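You operate a simulated robot arm through the tools that you are given. There is no shell and no other tool.

You run a simulated two-armed robot. Do the job below in one go: nothing can be reset, and whatever is moved stays where it is left.

JOB
End the ohms test: hold, light, multimeter and box off, red plug out.
Fine: pull the red plug from the resistor box last and lay it on the bench.

The check looks at the end state, three seconds after you hand in, the way a careful person would. Anything else that was tipped, shoved, dropped, spilled or broken makes it a failure.

ROBOT AND FRAMES
Two 7-joint arms with three-finger grippers on one trunk that stands fixed in place. Base frame: the origin is at the foot of the trunk, x ahead of it, y to its left, z up; the work surface is at about z = 72. Units: cm, degrees, N and s.
The left shoulder is at [3, 12.4, 98.3], the right one opposite. With the tool pointing down near the work surface each hand reaches from about 10 to 78 cm from the base axis, measured 20 degrees to its own side. Payload 2.2 kg a hand.
Tool frame (each hand has its own): the origin (TCP) lies between the finger pads and is the grasp point; the fingertips stand 2.8 cm ahead of it; z points along the fingers, y is the line along which they close. The gripper opens to 10.2 cm. The gripper's body begins 7.1 cm behind the TCP.
Orientation is that of the tool frame in the base frame, as a unit quaternion [x, y, z, w]. With the fingers straight down and closing along the base's y, the tool's x points along the base's -x, its y along +y and its z along -z.

CONTROLS
- The arms move only by the tool servo_tool. It takes "left_motion", "right_motion" or both (then of equal length, played together; a hand with none holds still); each is a list that holds one entry, the list of rows, each a list of 7 numbers: the shift along the tool's x, y, z in m, then the turn, a rotation vector about the tool's x, y, z in degrees, then the closure in counts, from 0 (fully open) to 255 (shut). In form: [[[dx, dy, dz, wx, wy, wz, hand], ...]]. A call has 1 to 20 rows; each row shifts and turns the commanded pose from where the row before left it, along the tool's axes as they then stand. Rows are played at 5 a second. More than 5 cm and 8.6 degrees between two rows, or a gripper value outside its range, and nothing of the call is played. A pose out of reach is approached as far as the arm can. The call stops where the force on the tool passes 40 N (or 10 N more than at its start, if that is more) or the arm is blocked; 0.2 s more then pass. Each finger halts on what it meets, pressing with about 33 N; the grip force reading is that of the motor and also rises with nothing between the fingers. The clock runs only during rows and for 0.2 s after the last one: add rows that do not move to give the fingers time. It gives the time, the measured TCP pose, the force on the tool (base axes), the opening and the grip force at its end, in the units of the frame above (readings bear some noise), with the torque about the TCP (base axes, N m) and any sound that the robot's microphone picked up.
- Cameras (640 x 400 px; columns grow to the right, rows downward): "scene" is now at [4.25, -1.39, 169.48]; the picture's right is [-0.18, -0.98, 0.00], its down [-0.79, 0.14, -0.60] and it looks along [0.59, -0.11, -0.80] (base axes); focal length 326 px, centre (320, 200). "left" rides on the left gripper at [7.2, 3.8, -8.6] in its tool frame; the picture's right is [-0.47, 0.89, 0.00], its down [-0.60, -0.32, -0.73] and it looks along [-0.65, -0.34, 0.68] (tool axes); focal length 256 px, centre (320, 200). "right" rides on the right gripper at [6.9, 4.4, -8.6] in its tool frame; the picture's right is [-0.53, 0.85, 0.00], its down [-0.58, -0.36, -0.73] and it looks along [-0.62, -0.39, 0.68] (tool axes); focal length 256 px, centre (320, 200). There is no depth. A picture from a camera that has moved, and an enlarged one, comes with that camera's place and axes in the base frame and with its lens.
- snapshot(camera): a new picture of that camera. It takes no simulated time.
- raise_lower(by): slides the trunk up (or, below 0, down) by that many cm; the arms and the scene camera ride with it, the base frame stays. It gives what a move gives, with no picture.
- head_to(pan, tilt): turns the head with the scene camera to pan (to the left, within 143 degrees either way) and tilt (down, from -29 to 69), counted from straight ahead of the robot. It gives what a move gives.
- inspect(camera, box): a new picture of the part [left, top, right, bottom] of that camera's present view, enlarged. It takes no simulated time.
- hand_in(): hands the job in; it is judged then, once.

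Nothing tells you positions but the pictures and the camera data. Unless the task says otherwise, let go and move clear before handing in.

The tools are called after "Request:" by a JSON object that holds its "fn" and its "kwargs". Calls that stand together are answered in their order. servo_tool: Moves the arms, as the interface text tells. Its arguments: {"type":"object","properties":{"left_motion":{"type":"array","items":{"type":"array","items":{"type":"array","items":{"type":"number"}}}},"right_motion":{"type":"array","items":{"type":"array","items":{"type":"array","items":{"type":"number"}}}}},"required":[]} The other tools are called the same way: raise_lower (by) slides the trunk up or down; head_to (pan, tilt) turns the head that bears the scene camera; snapshot (camera) takes a picture; inspect (camera, box) takes an enlarged picture of a part of a camera's view; hand_in () hands the job in.

At the start:

```text
clock: 0.0
left_position: [52.66, 12.76, 104.92]
left_tool_rot: [0.0, 1.0, 0.0, 0.0]
left_force: [0.8, 0.0, -0.1]
left_wrist_torque: [0.0, -0.01, 0.03]
left_opening: 10.21
left_finger_force: 0.1
right_position: [48.7, -43.95, 111.62]
right_tool_rot: [0.001, 1.0, 0.0, 0.0]
right_force: [-0.1, 0.4, 0.3]
right_wrist_torque: [0.01, -0.01, -0.01]
right_opening: 10.19
right_finger_force: 0.1
trunk travel left (down, up): [-22.5, 31.5]
head pan, tilt: [-10.4, 53.3]
```

scene: 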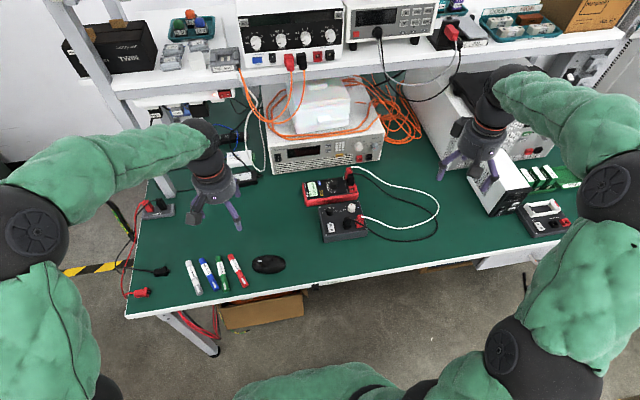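
right: 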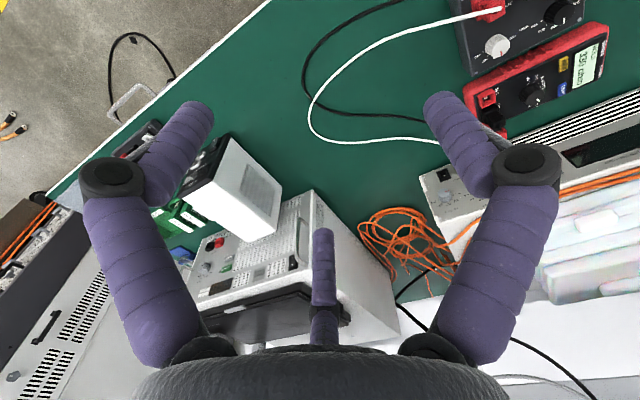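
left: 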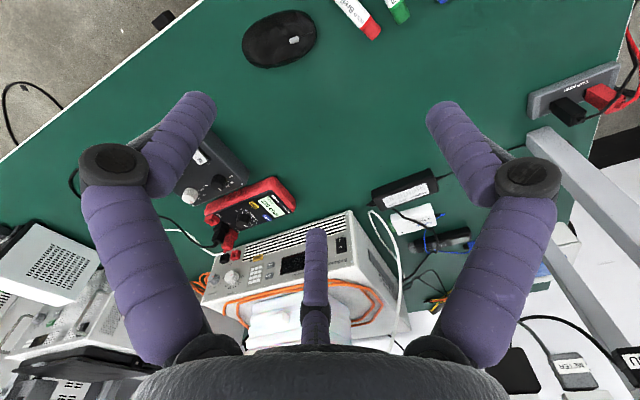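

I see the bench with a red multimeter and a grey resistor box in front of it, connected by a white and a black lead. I'll take enlarged views to find the buttons, dials and plugs.

Request:
{"fn": "inspect", "kwargs": {"camera": "scene", "box": [290, 160, 390, 250]}}

Request:
{"fn": "inspect", "kwargs": {"camera": "right", "box": [440, 0, 640, 125]}}

Request:
{"fn": "inspect", "kwargs": {"camera": "left", "box": [150, 140, 310, 260]}}

Request:
{"fn": "inspect", "kwargs": {"camera": "scene", "box": [280, 140, 460, 260]}}

```text
4.44 times, centred on (340, 205) of scene
camera zoom: at [4.25, -1.39, 169.48], right [-0.18, -0.98, 0.0], down [-0.79, 0.14, -0.6], along [0.59, -0.11, -0.8], focal length 1450 px, centre (231, 178)
```

zoom: 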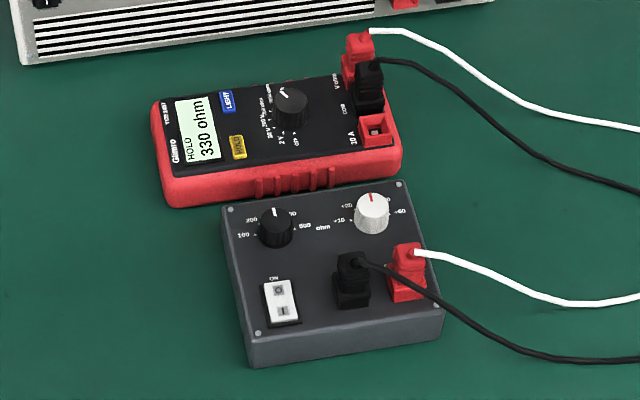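

```text
3.20 times, centred on (540, 62) of right
camera zoom: at [41.81, -39.6, 120.32], right [0.53, 0.85, 0.0], down [0.58, -0.36, 0.73], along [0.62, -0.39, -0.68], focal length 819 px, centre (-384, 640)
```

zoom: 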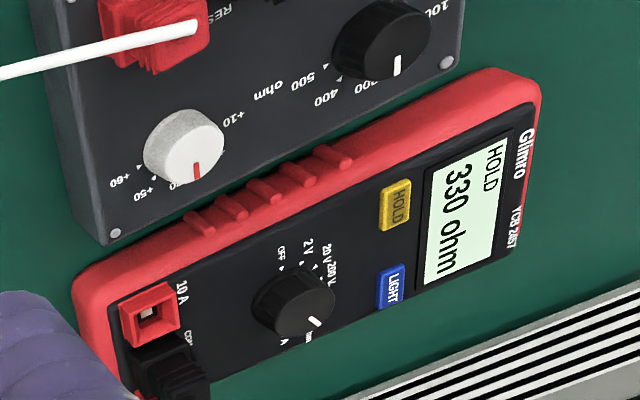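

```text
3.33 times, centred on (230, 200) of left
camera zoom: at [45.47, 16.72, 113.44], right [0.47, 0.89, 0.0], down [0.6, -0.32, 0.73], along [0.65, -0.34, -0.68], focal length 853 px, centre (620, 200)
```

zoom: 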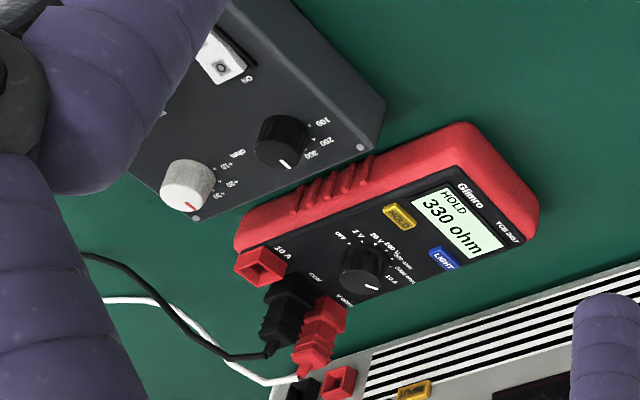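

```text
3.33 times, centred on (370, 200) of scene
camera zoom: at [4.25, -1.39, 169.48], right [-0.18, -0.98, 0.0], down [-0.79, 0.14, -0.6], along [0.59, -0.11, -0.8], focal length 1087 px, centre (153, 200)
```

zoom: 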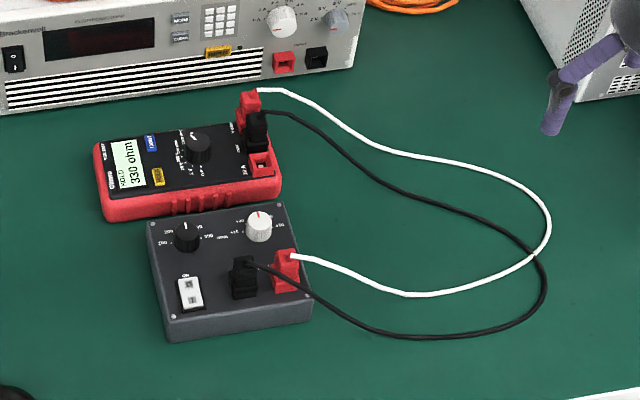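

The meter reads "HOLD 330 ohm". From the three views, its HOLD button is near (75, -15, 77), and the resistor box is nearer to the robot with both plugs on it. I'll zoom in tighter before moving.

Request:
{"fn": "inspect", "kwargs": {"camera": "scene", "box": [320, 172, 360, 197]}}

Request:
{"fn": "inspect", "kwargs": {"camera": "scene", "box": [316, 200, 372, 235]}}

Request:
{"fn": "inspect", "kwargs": {"camera": "left", "box": [210, 175, 290, 225]}}

Request:
{"fn": "inspect", "kwargs": {"camera": "right", "box": [490, 40, 586, 100]}}

```text
16.00 times, centred on (340, 184) of scene
camera zoom: at [4.25, -1.39, 169.48], right [-0.18, -0.98, 0.0], down [-0.79, 0.14, -0.6], along [0.59, -0.11, -0.8], focal length 5218 px, centre (0, 448)
```

zoom: 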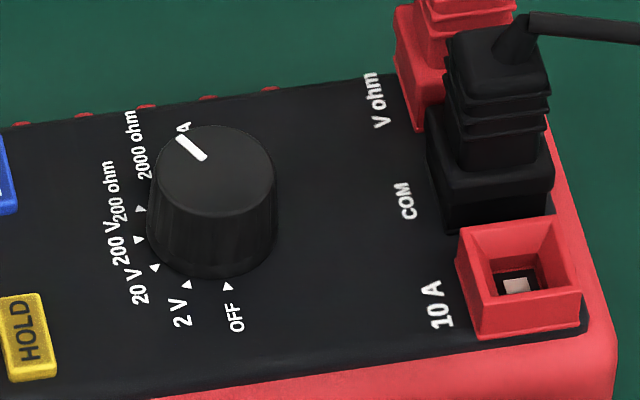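

```text
11.43 times, centred on (344, 218) of scene
camera zoom: at [4.25, -1.39, 169.48], right [-0.18, -0.98, 0.0], down [-0.79, 0.14, -0.6], along [0.59, -0.11, -0.8], focal length 3727 px, centre (46, 0)
```

zoom: 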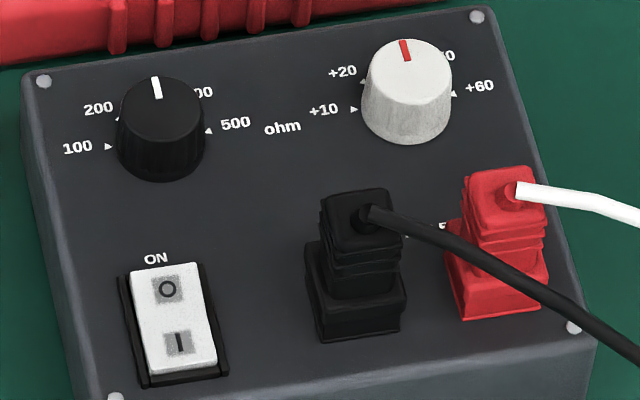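

```text
8.00 times, centred on (250, 200) of left
camera zoom: at [45.47, 16.72, 113.44], right [0.47, 0.89, 0.0], down [0.6, -0.32, 0.73], along [0.65, -0.34, -0.68], focal length 2048 px, centre (880, 200)
```

zoom: 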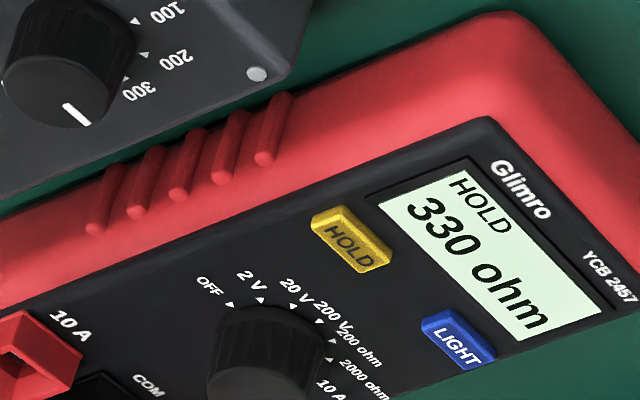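

```text
6.67 times, centred on (538, 70) of right
camera zoom: at [41.81, -39.6, 120.32], right [0.53, 0.85, 0.0], down [0.58, -0.36, 0.73], along [0.62, -0.39, -0.68], focal length 1707 px, centre (-1133, 1067)
```

zoom: 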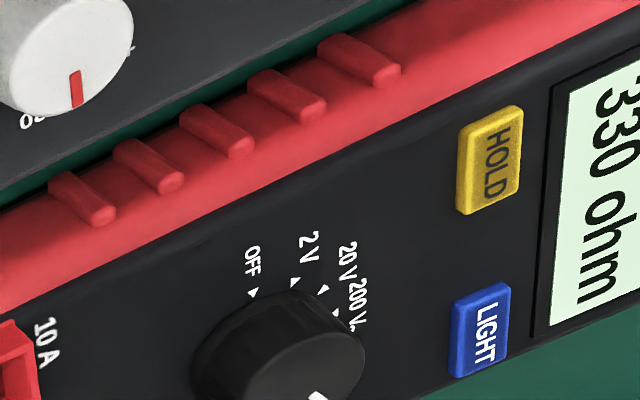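

The zooms show the controls clearly. OFF on the meter is the first mark on the near side, and the rocker has O at the far end and I at the near end. I'll check the rocker tilt and the far side of the dial.

Request:
{"fn": "inspect", "kwargs": {"camera": "scene", "box": [324, 220, 340, 236]}}

Request:
{"fn": "inspect", "kwargs": {"camera": "left", "box": [185, 140, 225, 170]}}

Request:
{"fn": "inspect", "kwargs": {"camera": "left", "box": [200, 195, 260, 240]}}

Request:
{"fn": "inspect", "kwargs": {"camera": "scene", "box": [300, 172, 340, 197]}}

```text
16.00 times, centred on (332, 228) of scene
camera zoom: at [4.25, -1.39, 169.48], right [-0.18, -0.98, 0.0], down [-0.79, 0.14, -0.6], along [0.59, -0.11, -0.8], focal length 5218 px, centre (128, -248)
```

zoom: 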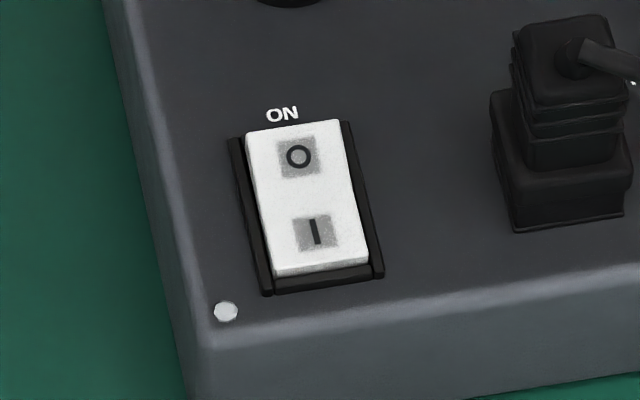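

```text
13.33 times, centred on (205, 155) of left
camera zoom: at [45.47, 16.72, 113.44], right [0.47, 0.89, 0.0], down [0.6, -0.32, 0.73], along [0.65, -0.34, -0.68], focal length 3413 px, centre (1853, 800)
```

zoom: 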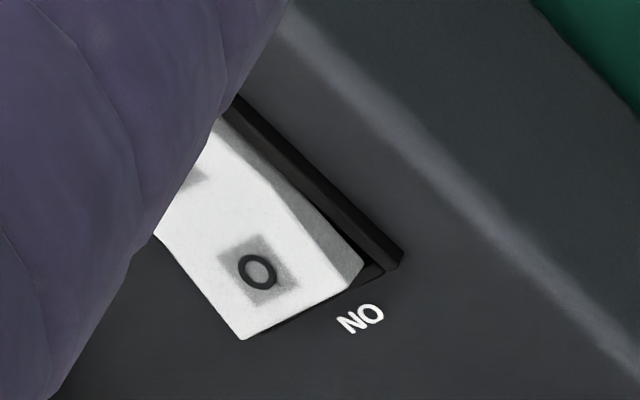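

```text
8.89 times, centred on (230, 218) of left
camera zoom: at [45.47, 16.72, 113.44], right [0.47, 0.89, 0.0], down [0.6, -0.32, 0.73], along [0.65, -0.34, -0.68], focal length 2276 px, centre (1120, 44)
```

zoom: 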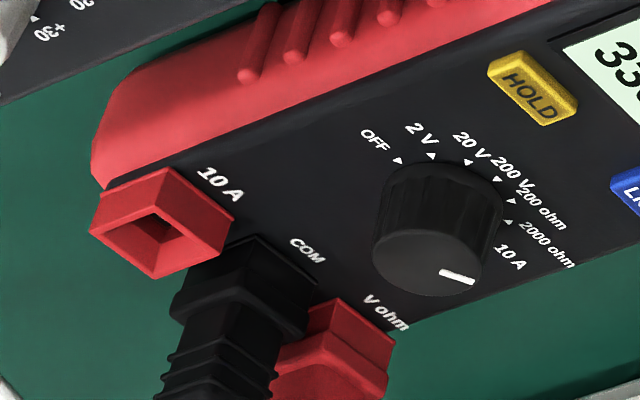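

```text
16.00 times, centred on (320, 184) of scene
camera zoom: at [4.25, -1.39, 169.48], right [-0.18, -0.98, 0.0], down [-0.79, 0.14, -0.6], along [0.59, -0.11, -0.8], focal length 5218 px, centre (320, 448)
```

zoom: 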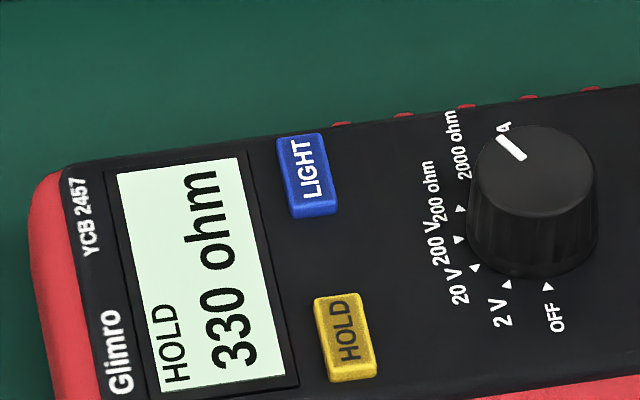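

The meter lies square to the base axes. I place HOLD at about (75, -15, 76.9), LIGHT at (79.9, -15, 76.9), the dial at (77.5, -19.8) with OFF about 150° counterclockwise of the pointer, and the rocker's raised O end at (60.7, -15.4, 77.4). I'll bring the right hand, closed, above the meter with a forward tilt.

Request:
{"fn": "servo_tool", "kwargs": {"right_motion": [[[-0.0192, 0.0322, 0.0218, 0, 0, 0, 255], [-0.0192, 0.0322, 0.0218, 0, 0, 0, 255], [-0.0192, 0.0322, 0.0218, 0, 0, 0, 255], [-0.0192, 0.0322, 0.0218, 0, 0, 0, 255], [-0.0192, 0.0322, 0.0218, 0, 0, 0, 255], [-0.0192, 0.0322, 0.0218, 0, 0, 0, 255], [-0.0192, 0.0322, 0.0218, 0, 0, 0, 255], [-0.0192, 0.0322, 0.0218, 0, 0, 0, 255], [-0.0192, 0.0322, 0.0218, 0, 0, 0, 255], [0, 0, 0, 0, -7, 0, 255], [0, 0, 0, 0, -7, 0, 255], [0, 0, 0, 0, -6, 0, 255], [0, 0, 0, 0, 0, 0, 255]]]}}

```text
clock: 2.8
left_position: [52.74, 12.95, 104.94]
left_tool_rot: [0.0, 1.0, 0.0, 0.0]
left_force: [-0.5, -0.3, -1.1]
left_wrist_torque: [0.0, 0.02, 0.0]
left_opening: 10.19
left_finger_force: 0.0
right_position: [66.0, -14.81, 92.06]
right_tool_rot: [0.0, 0.985, 0.0, 0.173]
right_force: [-0.5, -0.2, 0.1]
right_wrist_torque: [-0.01, 0.0, 0.01]
right_opening: 0.22
right_finger_force: 31.2
trunk travel left (down, up): [-22.5, 31.5]
head pan, tilt: [-10.4, 53.3]
```

The hand tracked well at a 20° forward tilt. I'll look from the right camera and the scene camera to refine the aim.

Request:
{"fn": "snapshot", "kwargs": {"camera": "right"}}

Request:
{"fn": "snapshot", "kwargs": {"camera": "scene"}}

```text
taken
camera right: at [56.58, -10.54, 97.8], right [0.5, 0.85, 0.18], down [0.29, -0.36, 0.88], along [0.81, -0.39, -0.43], focal length 256 px, centre (320, 200)
```

right: 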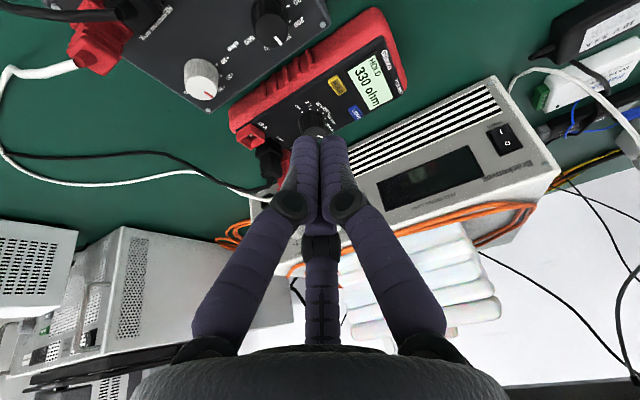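

```text
taken
camera scene: at [4.33, -1.36, 169.47], right [-0.18, -0.98, 0.0], down [-0.79, 0.14, -0.6], along [0.59, -0.11, -0.8], focal length 326 px, centre (320, 200)
```

scene: 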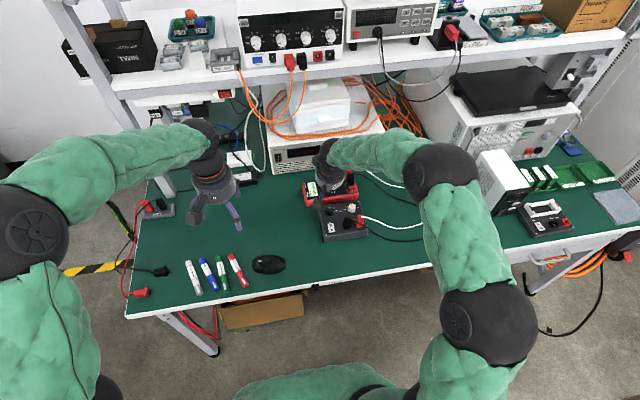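

Next I'll move to hover about 2.5 cm above HOLD.

Request:
{"fn": "servo_tool", "kwargs": {"right_motion": [[[-0.0114, -0.0003, 0.0309, 0, 0, 0, 255], [-0.0114, -0.0003, 0.0309, 0, 0, 0, 255], [-0.0114, -0.0003, 0.0309, 0, 0, 0, 255], [-0.0114, -0.0003, 0.0309, 0, 0, 0, 255], [0, 0, 0, 0, 0, 0, 255], [0, 0, 0, 0, 0, 0, 255]]]}}

Request:
{"fn": "snapshot", "kwargs": {"camera": "right"}}

Request:
{"fn": "inspect", "kwargs": {"camera": "left", "box": [170, 120, 330, 220]}}

Request:
{"fn": "inspect", "kwargs": {"camera": "scene", "box": [280, 140, 400, 215]}}

```text
clock: 4.2
left_position: [52.76, 12.83, 104.87]
left_tool_rot: [0.0, 1.0, 0.0, 0.0]
left_force: [-0.3, 0.4, 0.9]
left_wrist_torque: [0.02, 0.02, 0.0]
left_opening: 10.2
left_finger_force: 0.2
right_position: [74.48, -15.01, 81.96]
right_tool_rot: [0.0, 0.985, 0.0, 0.174]
right_force: [0.7, -1.1, 0.5]
right_wrist_torque: [-0.02, 0.03, -0.02]
right_opening: 0.24
right_finger_force: 31.8
trunk travel left (down, up): [-22.5, 31.5]
head pan, tilt: [-10.4, 53.3]
```

```text
taken
camera right: at [65.15, -10.63, 87.82], right [0.5, 0.85, 0.18], down [0.29, -0.36, 0.88], along [0.81, -0.39, -0.43], focal length 256 px, centre (320, 200)
```

right: 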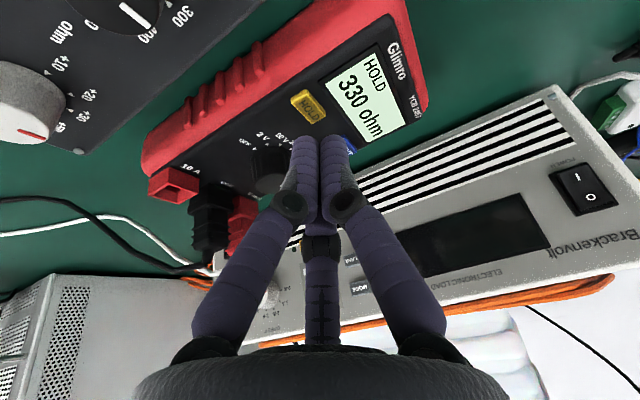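

```text
4.00 times, centred on (250, 170) of left
camera zoom: at [45.5, 16.72, 113.43], right [0.47, 0.89, 0.0], down [0.6, -0.32, 0.73], along [0.65, -0.34, -0.68], focal length 1024 px, centre (600, 320)
```

zoom: 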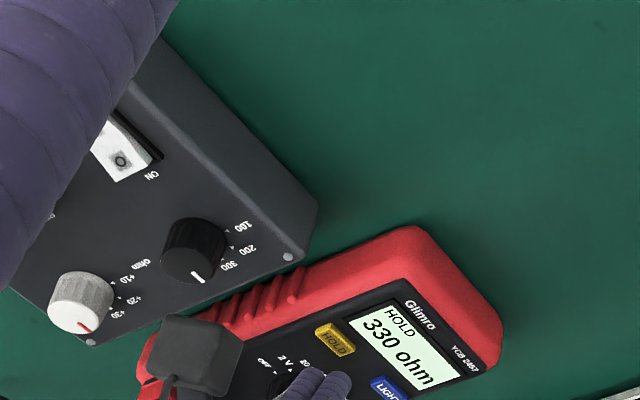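

```text
5.33 times, centred on (340, 178) of scene
camera zoom: at [4.3, -1.38, 169.48], right [-0.18, -0.98, 0.0], down [-0.79, 0.14, -0.6], along [0.59, -0.11, -0.8], focal length 1739 px, centre (213, 320)
```

zoom: 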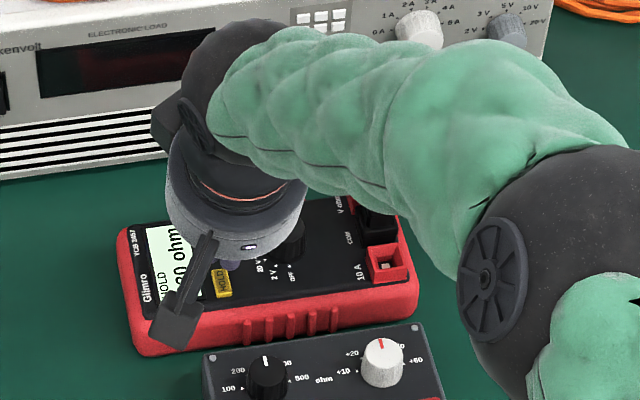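

The fingertips are in line with HOLD, and the hand camera ray gives (74.96, -14.94), which matches. I'll press gently straight down.

Request:
{"fn": "servo_tool", "kwargs": {"right_motion": [[[0.0022, 0, 0.0089, 0, 0, 0, 255], [0.0031, 0, 0.0085, 0, 0, 0, 255], [0.0005, 0, 0.0014, 0, 0, 0, 255], [0.0005, 0, 0.0014, 0, 0, 0, 255], [0.0005, 0, 0.0014, 0, 0, 0, 255], [0.0005, 0, 0.0014, 0, 0, 0, 255], [0, 0, 0, 0, 0, 0, 255]]]}}

Request:
{"fn": "inspect", "kwargs": {"camera": "right", "box": [240, 40, 440, 165]}}

```text
clock: 5.8
left_position: [52.66, 12.91, 104.92]
left_tool_rot: [0.0, 1.0, -0.001, 0.0]
left_force: [-1.4, 0.2, 0.1]
left_wrist_torque: [-0.02, 0.0, -0.03]
left_opening: 10.21
left_finger_force: 0.1
right_position: [74.49, -15.02, 79.61]
right_tool_rot: [0.0, 0.985, 0.0, 0.174]
right_force: [0.1, 0.8, 2.6]
right_wrist_torque: [0.03, 0.02, 0.02]
right_opening: 0.21
right_finger_force: 31.9
trunk travel left (down, up): [-22.5, 31.5]
head pan, tilt: [-10.4, 53.3]
heard: click
```

```text
3.20 times, centred on (340, 102) of right
camera zoom: at [65.15, -10.71, 85.36], right [0.5, 0.85, 0.18], down [0.29, -0.36, 0.88], along [0.81, -0.39, -0.43], focal length 819 px, centre (256, 512)
```

zoom: 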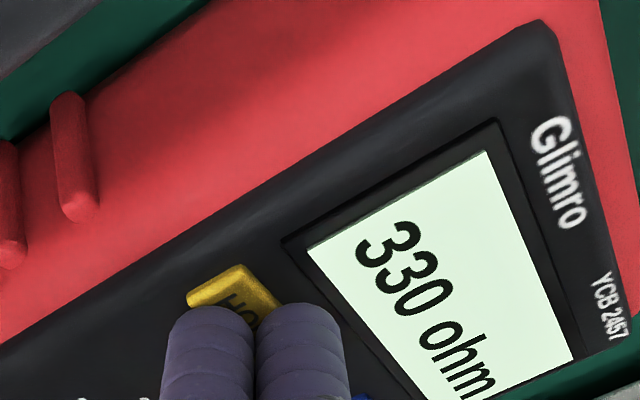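

I heard one click and the HOLD sign is gone. I'll lift, then shift over to LIGHT.

Request:
{"fn": "servo_tool", "kwargs": {"right_motion": [[[-0.0041, 0, -0.0113, 0, 0, 0, 255], [-0.0041, 0, -0.0113, 0, 0, 0, 255], [-0.023, 0, 0.0084, 0, 0, 0, 255], [-0.023, 0, 0.0084, 0, 0, 0, 255], [0, 0, 0, 0, 0, 0, 255], [0, 0, 0, 0, 0, 0, 255]]]}}

Request:
{"fn": "snapshot", "kwargs": {"camera": "right"}}

Request:
{"fn": "inspect", "kwargs": {"camera": "left", "box": [210, 160, 310, 225]}}

```text
clock: 7.2
left_position: [52.7, 12.99, 104.83]
left_tool_rot: [0.0, 1.0, 0.0, 0.0]
left_force: [0.2, -0.7, 0.4]
left_wrist_torque: [0.0, 0.02, 0.0]
left_opening: 10.23
left_finger_force: 0.0
right_position: [79.42, -15.16, 81.88]
right_tool_rot: [0.0, 0.985, -0.001, 0.174]
right_force: [0.4, 0.2, 0.1]
right_wrist_torque: [0.03, 0.0, -0.02]
right_opening: 0.21
right_finger_force: 31.5
trunk travel left (down, up): [-22.5, 31.5]
head pan, tilt: [-10.4, 53.3]
```

```text
taken
camera right: at [70.0, -10.76, 87.68], right [0.5, 0.85, 0.18], down [0.29, -0.36, 0.88], along [0.81, -0.39, -0.43], focal length 256 px, centre (320, 200)
```

right: 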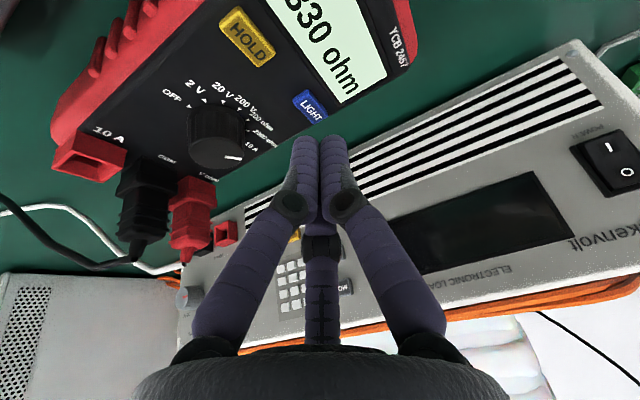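

```text
6.15 times, centred on (260, 192) of left
camera zoom: at [45.49, 16.73, 113.43], right [0.47, 0.89, 0.0], down [0.6, -0.32, 0.73], along [0.65, -0.34, -0.68], focal length 1575 px, centre (689, 246)
```

zoom: 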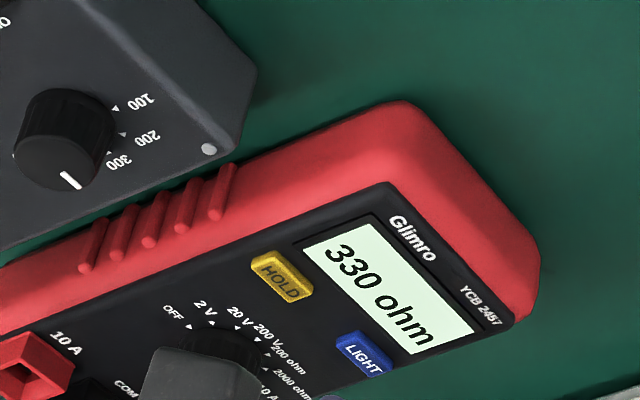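

Reach is fine and LIGHT is at (79.85, -14.96). I'll press it the same way.

Request:
{"fn": "servo_tool", "kwargs": {"right_motion": [[[0.0031, 0.001, 0.0085, 0, 0, 0, 255], [0.0031, 0, 0.0085, 0, 0, 0, 255], [0.0005, 0, 0.0014, 0, 0, 0, 255], [0.0005, 0, 0.0014, 0, 0, 0, 255], [0.0005, 0, 0.0014, 0, 0, 0, 255], [0, 0, 0, 0, 0, 0, 255]]]}}

Request:
{"fn": "inspect", "kwargs": {"camera": "right", "box": [220, 0, 440, 165]}}

```text
clock: 8.6
left_position: [52.67, 12.93, 104.86]
left_tool_rot: [0.001, 1.0, 0.0, 0.0]
left_force: [0.1, 0.3, 0.3]
left_wrist_torque: [0.01, -0.01, -0.02]
left_opening: 10.2
left_finger_force: 0.1
right_position: [79.49, -14.98, 79.73]
right_tool_rot: [0.001, 0.985, 0.0, 0.175]
right_force: [0.3, -0.1, 1.3]
right_wrist_torque: [0.01, -0.01, -0.05]
right_opening: 0.2
right_finger_force: 31.7
trunk travel left (down, up): [-22.5, 31.5]
head pan, tilt: [-10.4, 53.3]
```

```text
2.42 times, centred on (330, 82) of right
camera zoom: at [70.13, -10.69, 85.5], right [0.5, 0.85, 0.18], down [0.29, -0.36, 0.88], along [0.81, -0.39, -0.43], focal length 621 px, centre (296, 485)
```

zoom: 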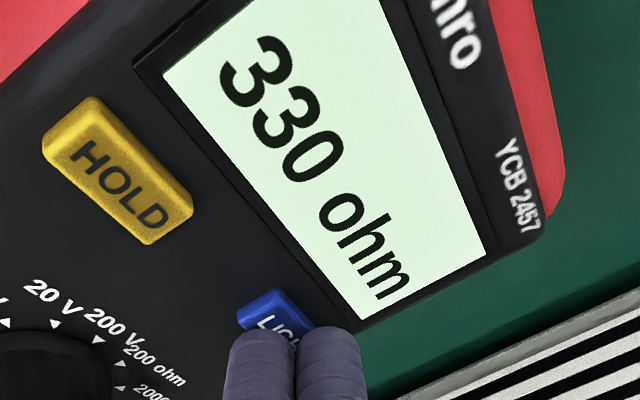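

Contact but no click yet, so I'll push slightly deeper.

Request:
{"fn": "servo_tool", "kwargs": {"right_motion": [[[0.0004, 0, 0.0011, 0, 0, 0, 255], [0.0004, 0, 0.0011, 0, 0, 0, 255], [0, 0, 0, 0, 0, 0, 255]]]}}

Request:
{"fn": "inspect", "kwargs": {"camera": "right", "box": [220, 0, 440, 165]}}

```text
clock: 9.4
left_position: [52.68, 12.9, 104.85]
left_tool_rot: [0.0, 1.0, -0.001, 0.0]
left_force: [-0.7, -0.5, -0.3]
left_wrist_torque: [-0.02, 0.02, 0.04]
left_opening: 10.19
left_finger_force: 0.0
right_position: [79.37, -14.98, 79.5]
right_tool_rot: [0.0, 0.985, 0.0, 0.174]
right_force: [0.0, 1.8, 3.7]
right_wrist_torque: [-0.02, 0.03, 0.04]
right_opening: 0.24
right_finger_force: 31.4
trunk travel left (down, up): [-22.5, 31.5]
head pan, tilt: [-10.4, 53.3]
heard: click
```

```text
2.42 times, centred on (330, 82) of right
camera zoom: at [70.13, -10.69, 85.33], right [0.5, 0.84, 0.18], down [0.29, -0.36, 0.88], along [0.81, -0.39, -0.43], focal length 621 px, centre (296, 485)
```

zoom: 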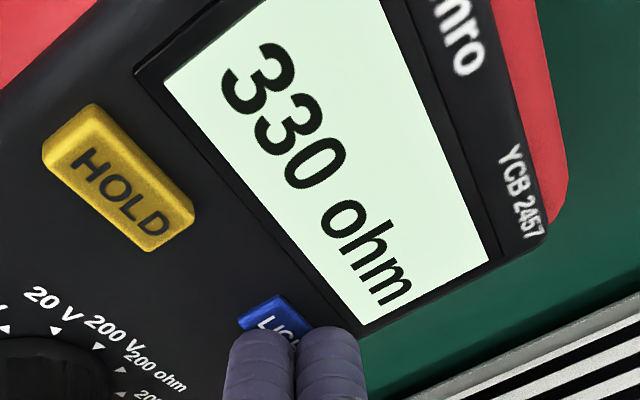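

It clicked. I'll lift and see whether the backlight changed.

Request:
{"fn": "servo_tool", "kwargs": {"right_motion": [[[-0.0041, 0, -0.0113, 0, 0, 0, 255], [-0.0041, 0, -0.0113, 0, 0, 0, 255], [0, 0, 0, 0, 0, 0, 255], [0, 0, 0, 0, 0, 0, 255]]]}}

Request:
{"fn": "inspect", "kwargs": {"camera": "left", "box": [210, 160, 310, 225]}}

Request:
{"fn": "inspect", "kwargs": {"camera": "right", "box": [220, 0, 440, 165]}}

```text
clock: 10.4
left_position: [52.75, 12.94, 104.9]
left_tool_rot: [0.0, 1.0, 0.0, 0.0]
left_force: [0.1, 0.8, -0.4]
left_wrist_torque: [-0.03, 0.01, -0.01]
left_opening: 10.18
left_finger_force: 0.0
right_position: [79.37, -15.04, 81.89]
right_tool_rot: [0.0, 0.985, 0.0, 0.174]
right_force: [0.3, -0.1, -0.4]
right_wrist_torque: [0.04, 0.0, -0.01]
right_opening: 0.2
right_finger_force: 31.5
trunk travel left (down, up): [-22.5, 31.5]
head pan, tilt: [-10.4, 53.3]
```

```text
6.15 times, centred on (260, 192) of left
camera zoom: at [45.48, 16.72, 113.44], right [0.47, 0.89, 0.0], down [0.6, -0.32, 0.73], along [0.65, -0.34, -0.68], focal length 1575 px, centre (689, 246)
```

zoom: 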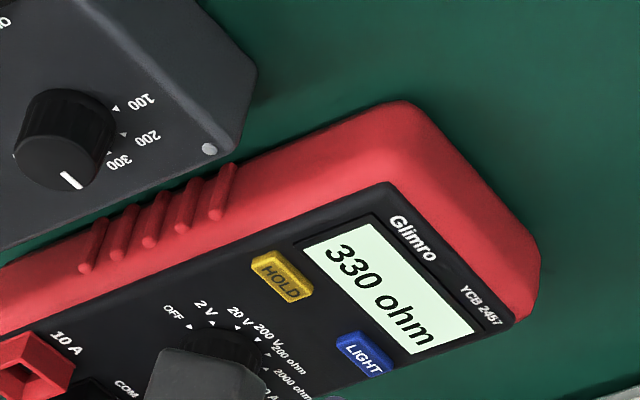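

```text
2.42 times, centred on (330, 82) of right
camera zoom: at [70.09, -10.7, 87.68], right [0.5, 0.85, 0.18], down [0.29, -0.36, 0.88], along [0.81, -0.39, -0.43], focal length 621 px, centre (296, 485)
```

zoom: 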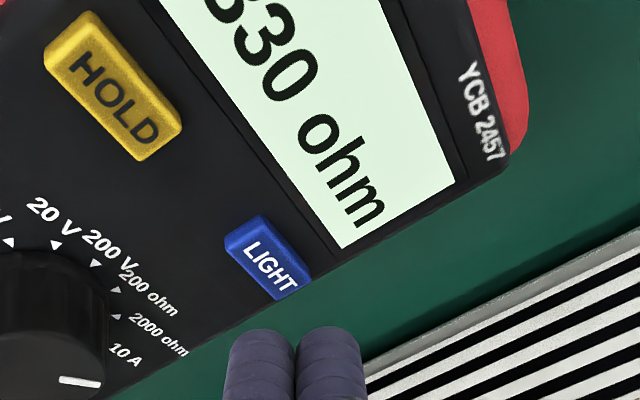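

The display looks equally bright to me after the click. I'll wait briefly and view it closely before deciding whether the light really toggled.

Request:
{"fn": "servo_tool", "kwargs": {"right_motion": [[[0, 0, 0, 0, 0, 0, 255], [0, 0, 0, 0, 0, 0, 255], [0, 0, 0, 0, 0, 0, 255], [0, 0, 0, 0, 0, 0, 255]]]}}

Request:
{"fn": "inspect", "kwargs": {"camera": "left", "box": [250, 190, 290, 215]}}

Request:
{"fn": "snapshot", "kwargs": {"camera": "right"}}

Request:
{"fn": "snapshot", "kwargs": {"camera": "left"}}

```text
clock: 11.4
left_position: [52.68, 12.89, 104.9]
left_tool_rot: [0.0, 1.0, 0.0, 0.0]
left_force: [0.6, -0.4, -0.8]
left_wrist_torque: [-0.02, 0.06, 0.02]
left_opening: 10.2
left_finger_force: 0.0
right_position: [79.37, -14.98, 81.88]
right_tool_rot: [-0.001, 0.985, 0.001, 0.173]
right_force: [0.0, -0.5, 0.2]
right_wrist_torque: [-0.01, 0.0, -0.02]
right_opening: 0.2
right_finger_force: 31.6
trunk travel left (down, up): [-22.5, 31.5]
head pan, tilt: [-10.4, 53.3]
```

```text
16.00 times, centred on (270, 202) of left
camera zoom: at [45.48, 16.72, 113.44], right [0.47, 0.89, 0.0], down [0.6, -0.32, 0.73], along [0.65, -0.34, -0.68], focal length 4096 px, centre (1120, 160)
```

zoom: 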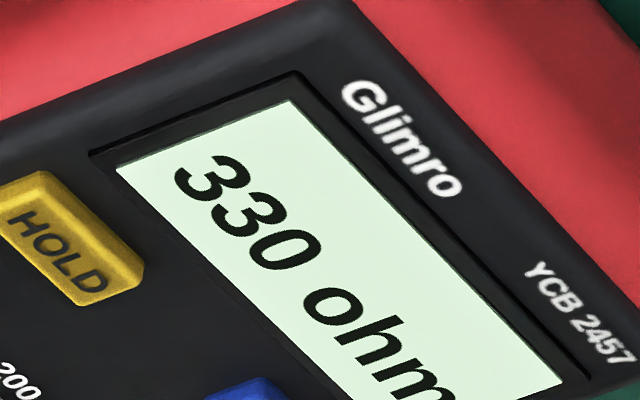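

```text
taken
camera right: at [70.1, -10.7, 87.67], right [0.5, 0.85, 0.18], down [0.29, -0.36, 0.88], along [0.81, -0.39, -0.43], focal length 256 px, centre (320, 200)
```

right: 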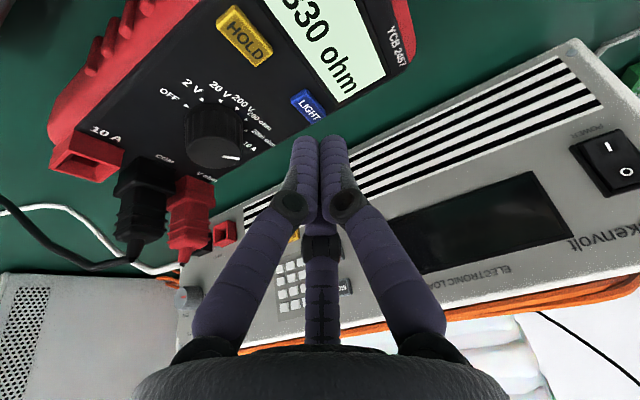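

```text
taken
camera left: at [45.48, 16.72, 113.44], right [0.47, 0.89, 0.0], down [0.6, -0.32, 0.73], along [0.65, -0.34, -0.68], focal length 256 px, centre (320, 200)
```

left: 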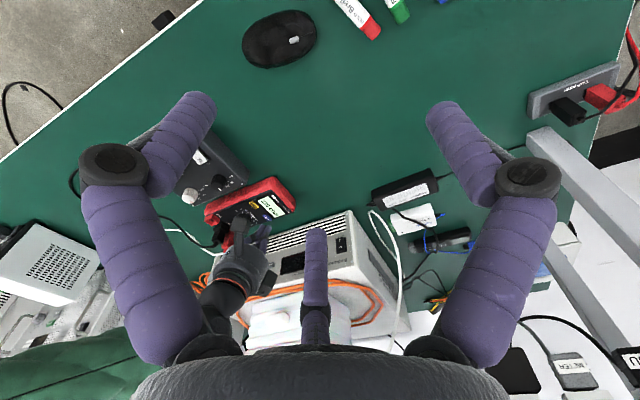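

The display is still backlit after a short press, so LIGHT probably has to be held down. I'll press again and keep it pressed.

Request:
{"fn": "servo_tool", "kwargs": {"right_motion": [[[0.0035, 0, 0.0097, 0, 0, 0, 255], [0.0035, 0, 0.0097, 0, 0, 0, 255], [0.0006, 0, 0.0017, 0, 0, 0, 255], [0.0006, 0, 0.0017, 0, 0, 0, 255], [0, 0, 0, 0, 0, 0, 255], [0, 0, 0, 0, 0, 0, 255], [0, 0, 0, 0, 0, 0, 255], [0, 0, 0, 0, 0, 0, 255], [0, 0, 0, 0, 0, 0, 255], [0, 0, 0, 0, 0, 0, 255]]]}}

Request:
{"fn": "inspect", "kwargs": {"camera": "left", "box": [210, 160, 310, 225]}}

```text
clock: 13.6
left_position: [52.65, 12.9, 104.84]
left_tool_rot: [0.001, 1.0, 0.0, 0.0]
left_force: [0.1, -0.5, -0.9]
left_wrist_torque: [0.0, 0.02, -0.02]
left_opening: 10.19
left_finger_force: 0.0
right_position: [79.49, -14.98, 79.56]
right_tool_rot: [0.0, 0.985, 0.0, 0.174]
right_force: [0.6, -0.9, 3.4]
right_wrist_torque: [-0.05, -0.01, -0.02]
right_opening: 0.21
right_finger_force: 31.2
trunk travel left (down, up): [-22.5, 31.5]
head pan, tilt: [-10.4, 53.3]
heard: click, click
```

```text
6.15 times, centred on (260, 192) of left
camera zoom: at [45.46, 16.73, 113.45], right [0.47, 0.89, 0.0], down [0.6, -0.32, 0.73], along [0.65, -0.34, -0.68], focal length 1575 px, centre (689, 246)
```

zoom: 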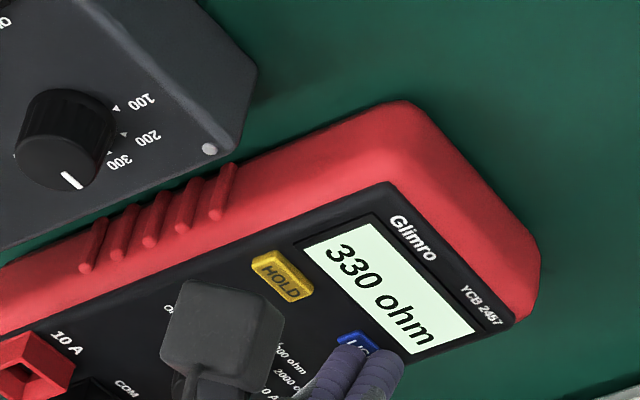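

I heard two clicks, but the display still looks lit. I'll keep holding, slightly deeper, and look again.

Request:
{"fn": "servo_tool", "kwargs": {"right_motion": [[[0.0003, 0, 0.0008, 0, 0, 0, 255], [0, 0, 0, 0, 0, 0, 255], [0, 0, 0, 0, 0, 0, 255], [0, 0, 0, 0, 0, 0, 255], [0, 0, 0, 0, 0, 0, 255], [0, 0, 0, 0, 0, 0, 255], [0, 0, 0, 0, 0, 0, 255], [0, 0, 0, 0, 0, 0, 255]]]}}

Request:
{"fn": "inspect", "kwargs": {"camera": "left", "box": [210, 160, 310, 225]}}

Request:
{"fn": "inspect", "kwargs": {"camera": "right", "box": [220, 0, 440, 165]}}

```text
clock: 15.4
left_position: [52.8, 12.98, 104.93]
left_tool_rot: [0.0, 1.0, 0.0, 0.0]
left_force: [0.2, 0.1, 0.2]
left_wrist_torque: [-0.02, 0.01, -0.04]
left_opening: 10.19
left_finger_force: 0.0
right_position: [79.39, -14.94, 79.51]
right_tool_rot: [0.0, 0.985, 0.0, 0.174]
right_force: [2.2, 1.1, 6.8]
right_wrist_torque: [0.0, -0.01, -0.03]
right_opening: 0.24
right_finger_force: 32.1
trunk travel left (down, up): [-22.5, 31.5]
head pan, tilt: [-10.4, 53.3]
```

```text
6.15 times, centred on (260, 192) of left
camera zoom: at [45.44, 16.74, 113.45], right [0.47, 0.89, 0.0], down [0.6, -0.32, 0.73], along [0.65, -0.34, -0.68], focal length 1575 px, centre (689, 246)
```

zoom: 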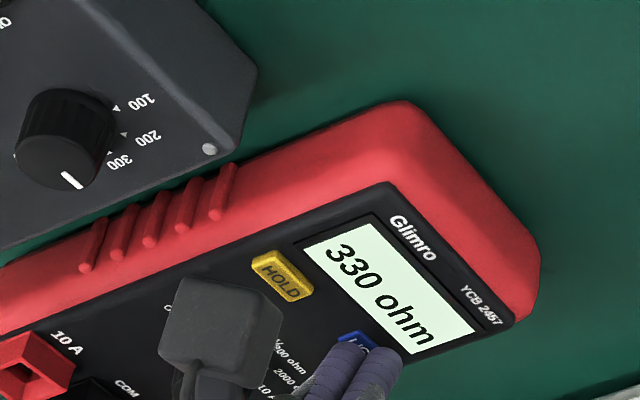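

```text
2.42 times, centred on (330, 82) of right
camera zoom: at [70.03, -10.63, 85.24], right [0.5, 0.85, 0.18], down [0.29, -0.36, 0.88], along [0.81, -0.39, -0.43], focal length 621 px, centre (296, 485)
```

zoom: 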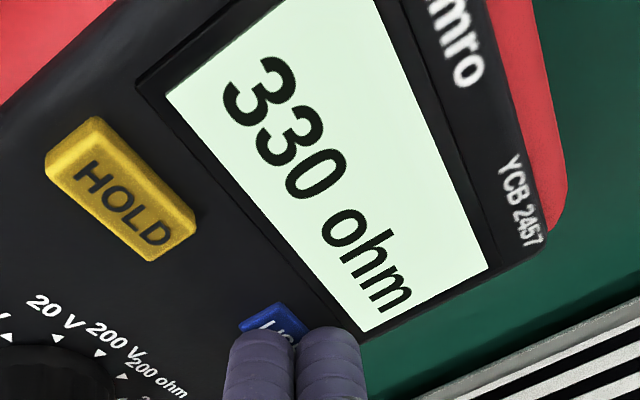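

I'll release fully and look again.

Request:
{"fn": "servo_tool", "kwargs": {"right_motion": [[[-0.0041, 0, -0.0113, 0, 0, 0, 255], [-0.0041, 0, -0.0113, 0, 0, 0, 255], [0, 0, 0, 0, 0, 0, 255], [0, 0, 0, 0, 0, 0, 255], [0, 0, 0, 0, 0, 0, 255]]]}}

Request:
{"fn": "inspect", "kwargs": {"camera": "left", "box": [250, 190, 290, 215]}}

Request:
{"fn": "inspect", "kwargs": {"camera": "right", "box": [220, 0, 440, 165]}}

```text
clock: 16.6
left_position: [52.7, 12.96, 104.9]
left_tool_rot: [0.0, 1.0, 0.0, 0.0]
left_force: [-0.5, 0.4, -0.2]
left_wrist_torque: [-0.02, 0.01, 0.01]
left_opening: 10.19
left_finger_force: 0.1
right_position: [79.4, -14.98, 81.79]
right_tool_rot: [0.0, 0.985, 0.0, 0.173]
right_force: [0.7, 0.0, -0.7]
right_wrist_torque: [0.01, 0.01, -0.01]
right_opening: 0.22
right_finger_force: 31.4
trunk travel left (down, up): [-22.5, 31.5]
head pan, tilt: [-10.4, 53.3]
```

```text
16.00 times, centred on (270, 202) of left
camera zoom: at [45.48, 16.72, 113.43], right [0.47, 0.89, 0.0], down [0.6, -0.32, 0.73], along [0.65, -0.34, -0.68], focal length 4096 px, centre (1120, 160)
```

zoom: 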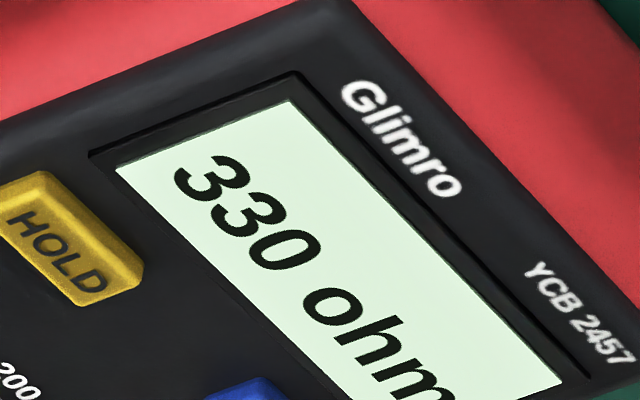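

```text
2.42 times, centred on (330, 82) of right
camera zoom: at [70.09, -10.63, 87.54], right [0.5, 0.85, 0.18], down [0.29, -0.36, 0.88], along [0.81, -0.39, -0.43], focal length 621 px, centre (296, 485)
```

zoom: 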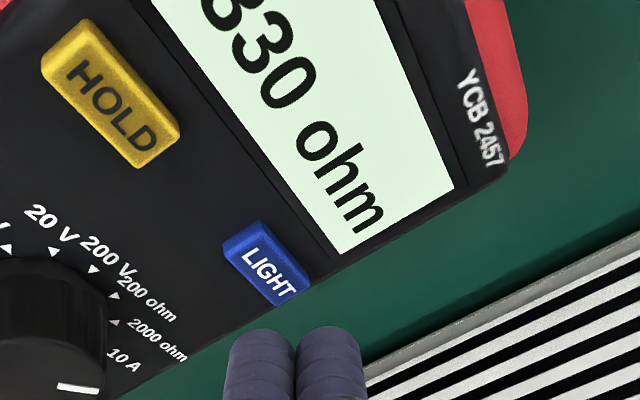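

I can't judge the backlight by eye from these views. I'll zoom into a blank patch of the display for a colour reading I can compare later.

Request:
{"fn": "inspect", "kwargs": {"camera": "left", "box": [274, 202, 282, 207]}}

Request:
{"fn": "inspect", "kwargs": {"camera": "left", "box": [190, 150, 350, 250]}}

```text
16.00 times, centred on (278, 204) of left
camera zoom: at [45.48, 16.72, 113.43], right [0.47, 0.89, 0.0], down [0.6, -0.32, 0.73], along [0.65, -0.34, -0.68], focal length 4096 px, centre (992, 128)
```

zoom: 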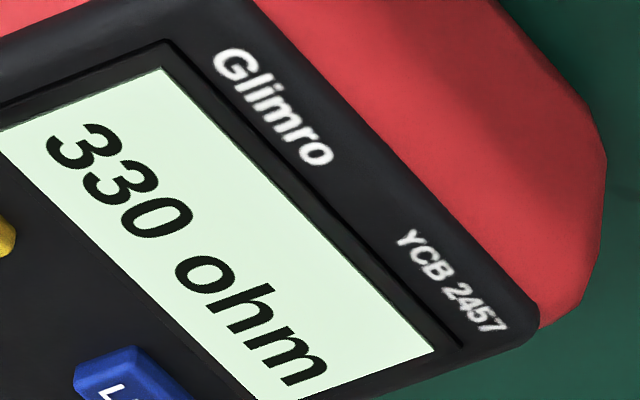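

```text
4.00 times, centred on (270, 200) of left
camera zoom: at [45.48, 16.72, 113.43], right [0.47, 0.89, 0.0], down [0.6, -0.32, 0.73], along [0.65, -0.34, -0.68], focal length 1024 px, centre (520, 200)
```

zoom: 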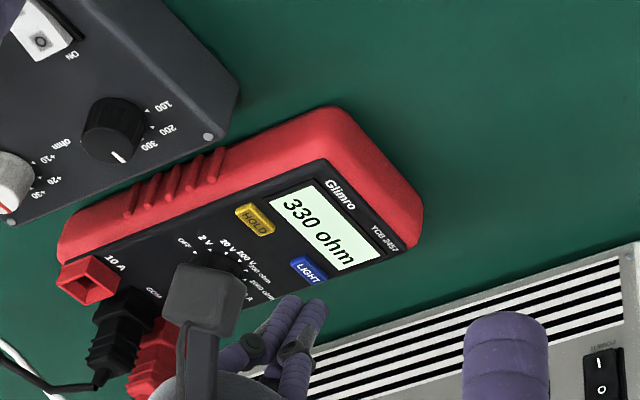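

The display still seems lit. I'll do one slow, clean press, listening for clicks and looking at each stage.

Request:
{"fn": "servo_tool", "kwargs": {"right_motion": [[[0.0035, 0, 0.0096, 0, 0, 0, 255], [0.0033, 0, 0.0092, 0, 0, 0, 255], [0.0004, 0, 0.001, 0, 0, 0, 255], [0.0004, 0, 0.001, 0, 0, 0, 255], [0.0004, 0, 0.001, 0, 0, 0, 255]]]}}

Request:
{"fn": "inspect", "kwargs": {"camera": "left", "box": [250, 190, 290, 215]}}

```text
clock: 17.8
left_position: [52.89, 13.0, 104.87]
left_tool_rot: [0.0, 1.0, 0.0, 0.0]
left_force: [-0.2, -0.1, 0.0]
left_wrist_torque: [0.01, 0.0, 0.01]
left_opening: 10.21
left_finger_force: 0.0
right_position: [79.41, -14.99, 79.51]
right_tool_rot: [-0.001, 0.985, 0.0, 0.175]
right_force: [0.2, 1.2, 3.7]
right_wrist_torque: [0.01, 0.0, 0.02]
right_opening: 0.22
right_finger_force: 31.5
trunk travel left (down, up): [-22.5, 31.5]
head pan, tilt: [-10.4, 53.3]
heard: click
```

```text
16.00 times, centred on (270, 202) of left
camera zoom: at [45.45, 16.75, 113.45], right [0.47, 0.89, 0.0], down [0.6, -0.32, 0.73], along [0.65, -0.34, -0.68], focal length 4096 px, centre (1120, 160)
```

zoom: 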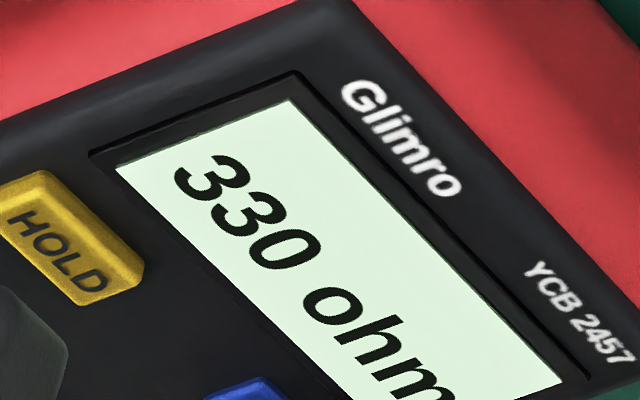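

Request:
{"fn": "servo_tool", "kwargs": {"right_motion": [[[0, 0, 0, 0, 0, 0, 255], [0, 0, 0, 0, 0, 0, 255], [0, 0, 0, 0, 0, 0, 255], [0, 0, 0, 0, 0, 0, 255]]]}}

Request:
{"fn": "inspect", "kwargs": {"camera": "left", "box": [250, 190, 290, 215]}}

```text
clock: 18.8
left_position: [52.68, 12.84, 104.9]
left_tool_rot: [0.0, 1.0, 0.0, 0.0]
left_force: [-0.4, 0.4, 0.3]
left_wrist_torque: [-0.01, -0.01, 0.0]
left_opening: 10.21
left_finger_force: 0.0
right_position: [79.56, -14.99, 79.36]
right_tool_rot: [0.0, 0.985, 0.0, 0.175]
right_force: [1.8, 0.8, 5.1]
right_wrist_torque: [-0.02, -0.06, -0.02]
right_opening: 0.22
right_finger_force: 31.4
trunk travel left (down, up): [-22.5, 31.5]
head pan, tilt: [-10.4, 53.3]
```

```text
16.00 times, centred on (270, 202) of left
camera zoom: at [45.46, 16.74, 113.45], right [0.47, 0.89, 0.0], down [0.6, -0.32, 0.73], along [0.65, -0.34, -0.68], focal length 4096 px, centre (1120, 160)
```

zoom: 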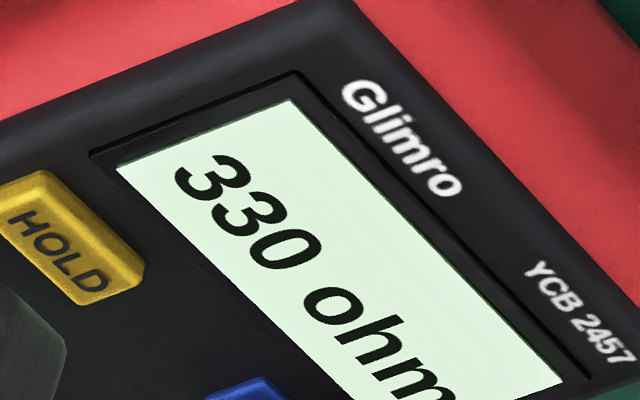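

Request:
{"fn": "servo_tool", "kwargs": {"right_motion": [[[0, 0, 0, 0, 0, 0, 255], [0, 0, 0, 0, 0, 0, 255], [0, 0, 0, 0, 0, 0, 255], [0, 0, 0, 0, 0, 0, 255], [0, 0, 0, 0, 0, 0, 255], [0, 0, 0, 0, 0, 0, 255]]]}}

Request:
{"fn": "inspect", "kwargs": {"camera": "left", "box": [250, 190, 290, 215]}}

```text
clock: 20.2
left_position: [52.64, 12.89, 104.91]
left_tool_rot: [-0.001, 1.0, 0.0, 0.0]
left_force: [0.3, 0.3, 0.3]
left_wrist_torque: [0.0, 0.0, 0.03]
left_opening: 10.2
left_finger_force: 0.0
right_position: [79.41, -14.88, 79.56]
right_tool_rot: [0.0, 0.985, 0.001, 0.174]
right_force: [3.0, -0.3, 6.1]
right_wrist_torque: [-0.04, -0.05, 0.04]
right_opening: 0.18
right_finger_force: 31.0
trunk travel left (down, up): [-22.5, 31.5]
head pan, tilt: [-10.4, 53.3]
```

```text
16.00 times, centred on (270, 202) of left
camera zoom: at [45.45, 16.73, 113.45], right [0.47, 0.89, 0.0], down [0.6, -0.32, 0.73], along [0.65, -0.34, -0.68], focal length 4096 px, centre (1120, 160)
```

zoom: 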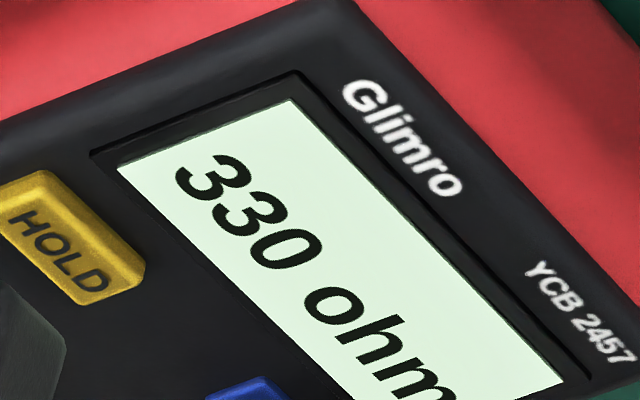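

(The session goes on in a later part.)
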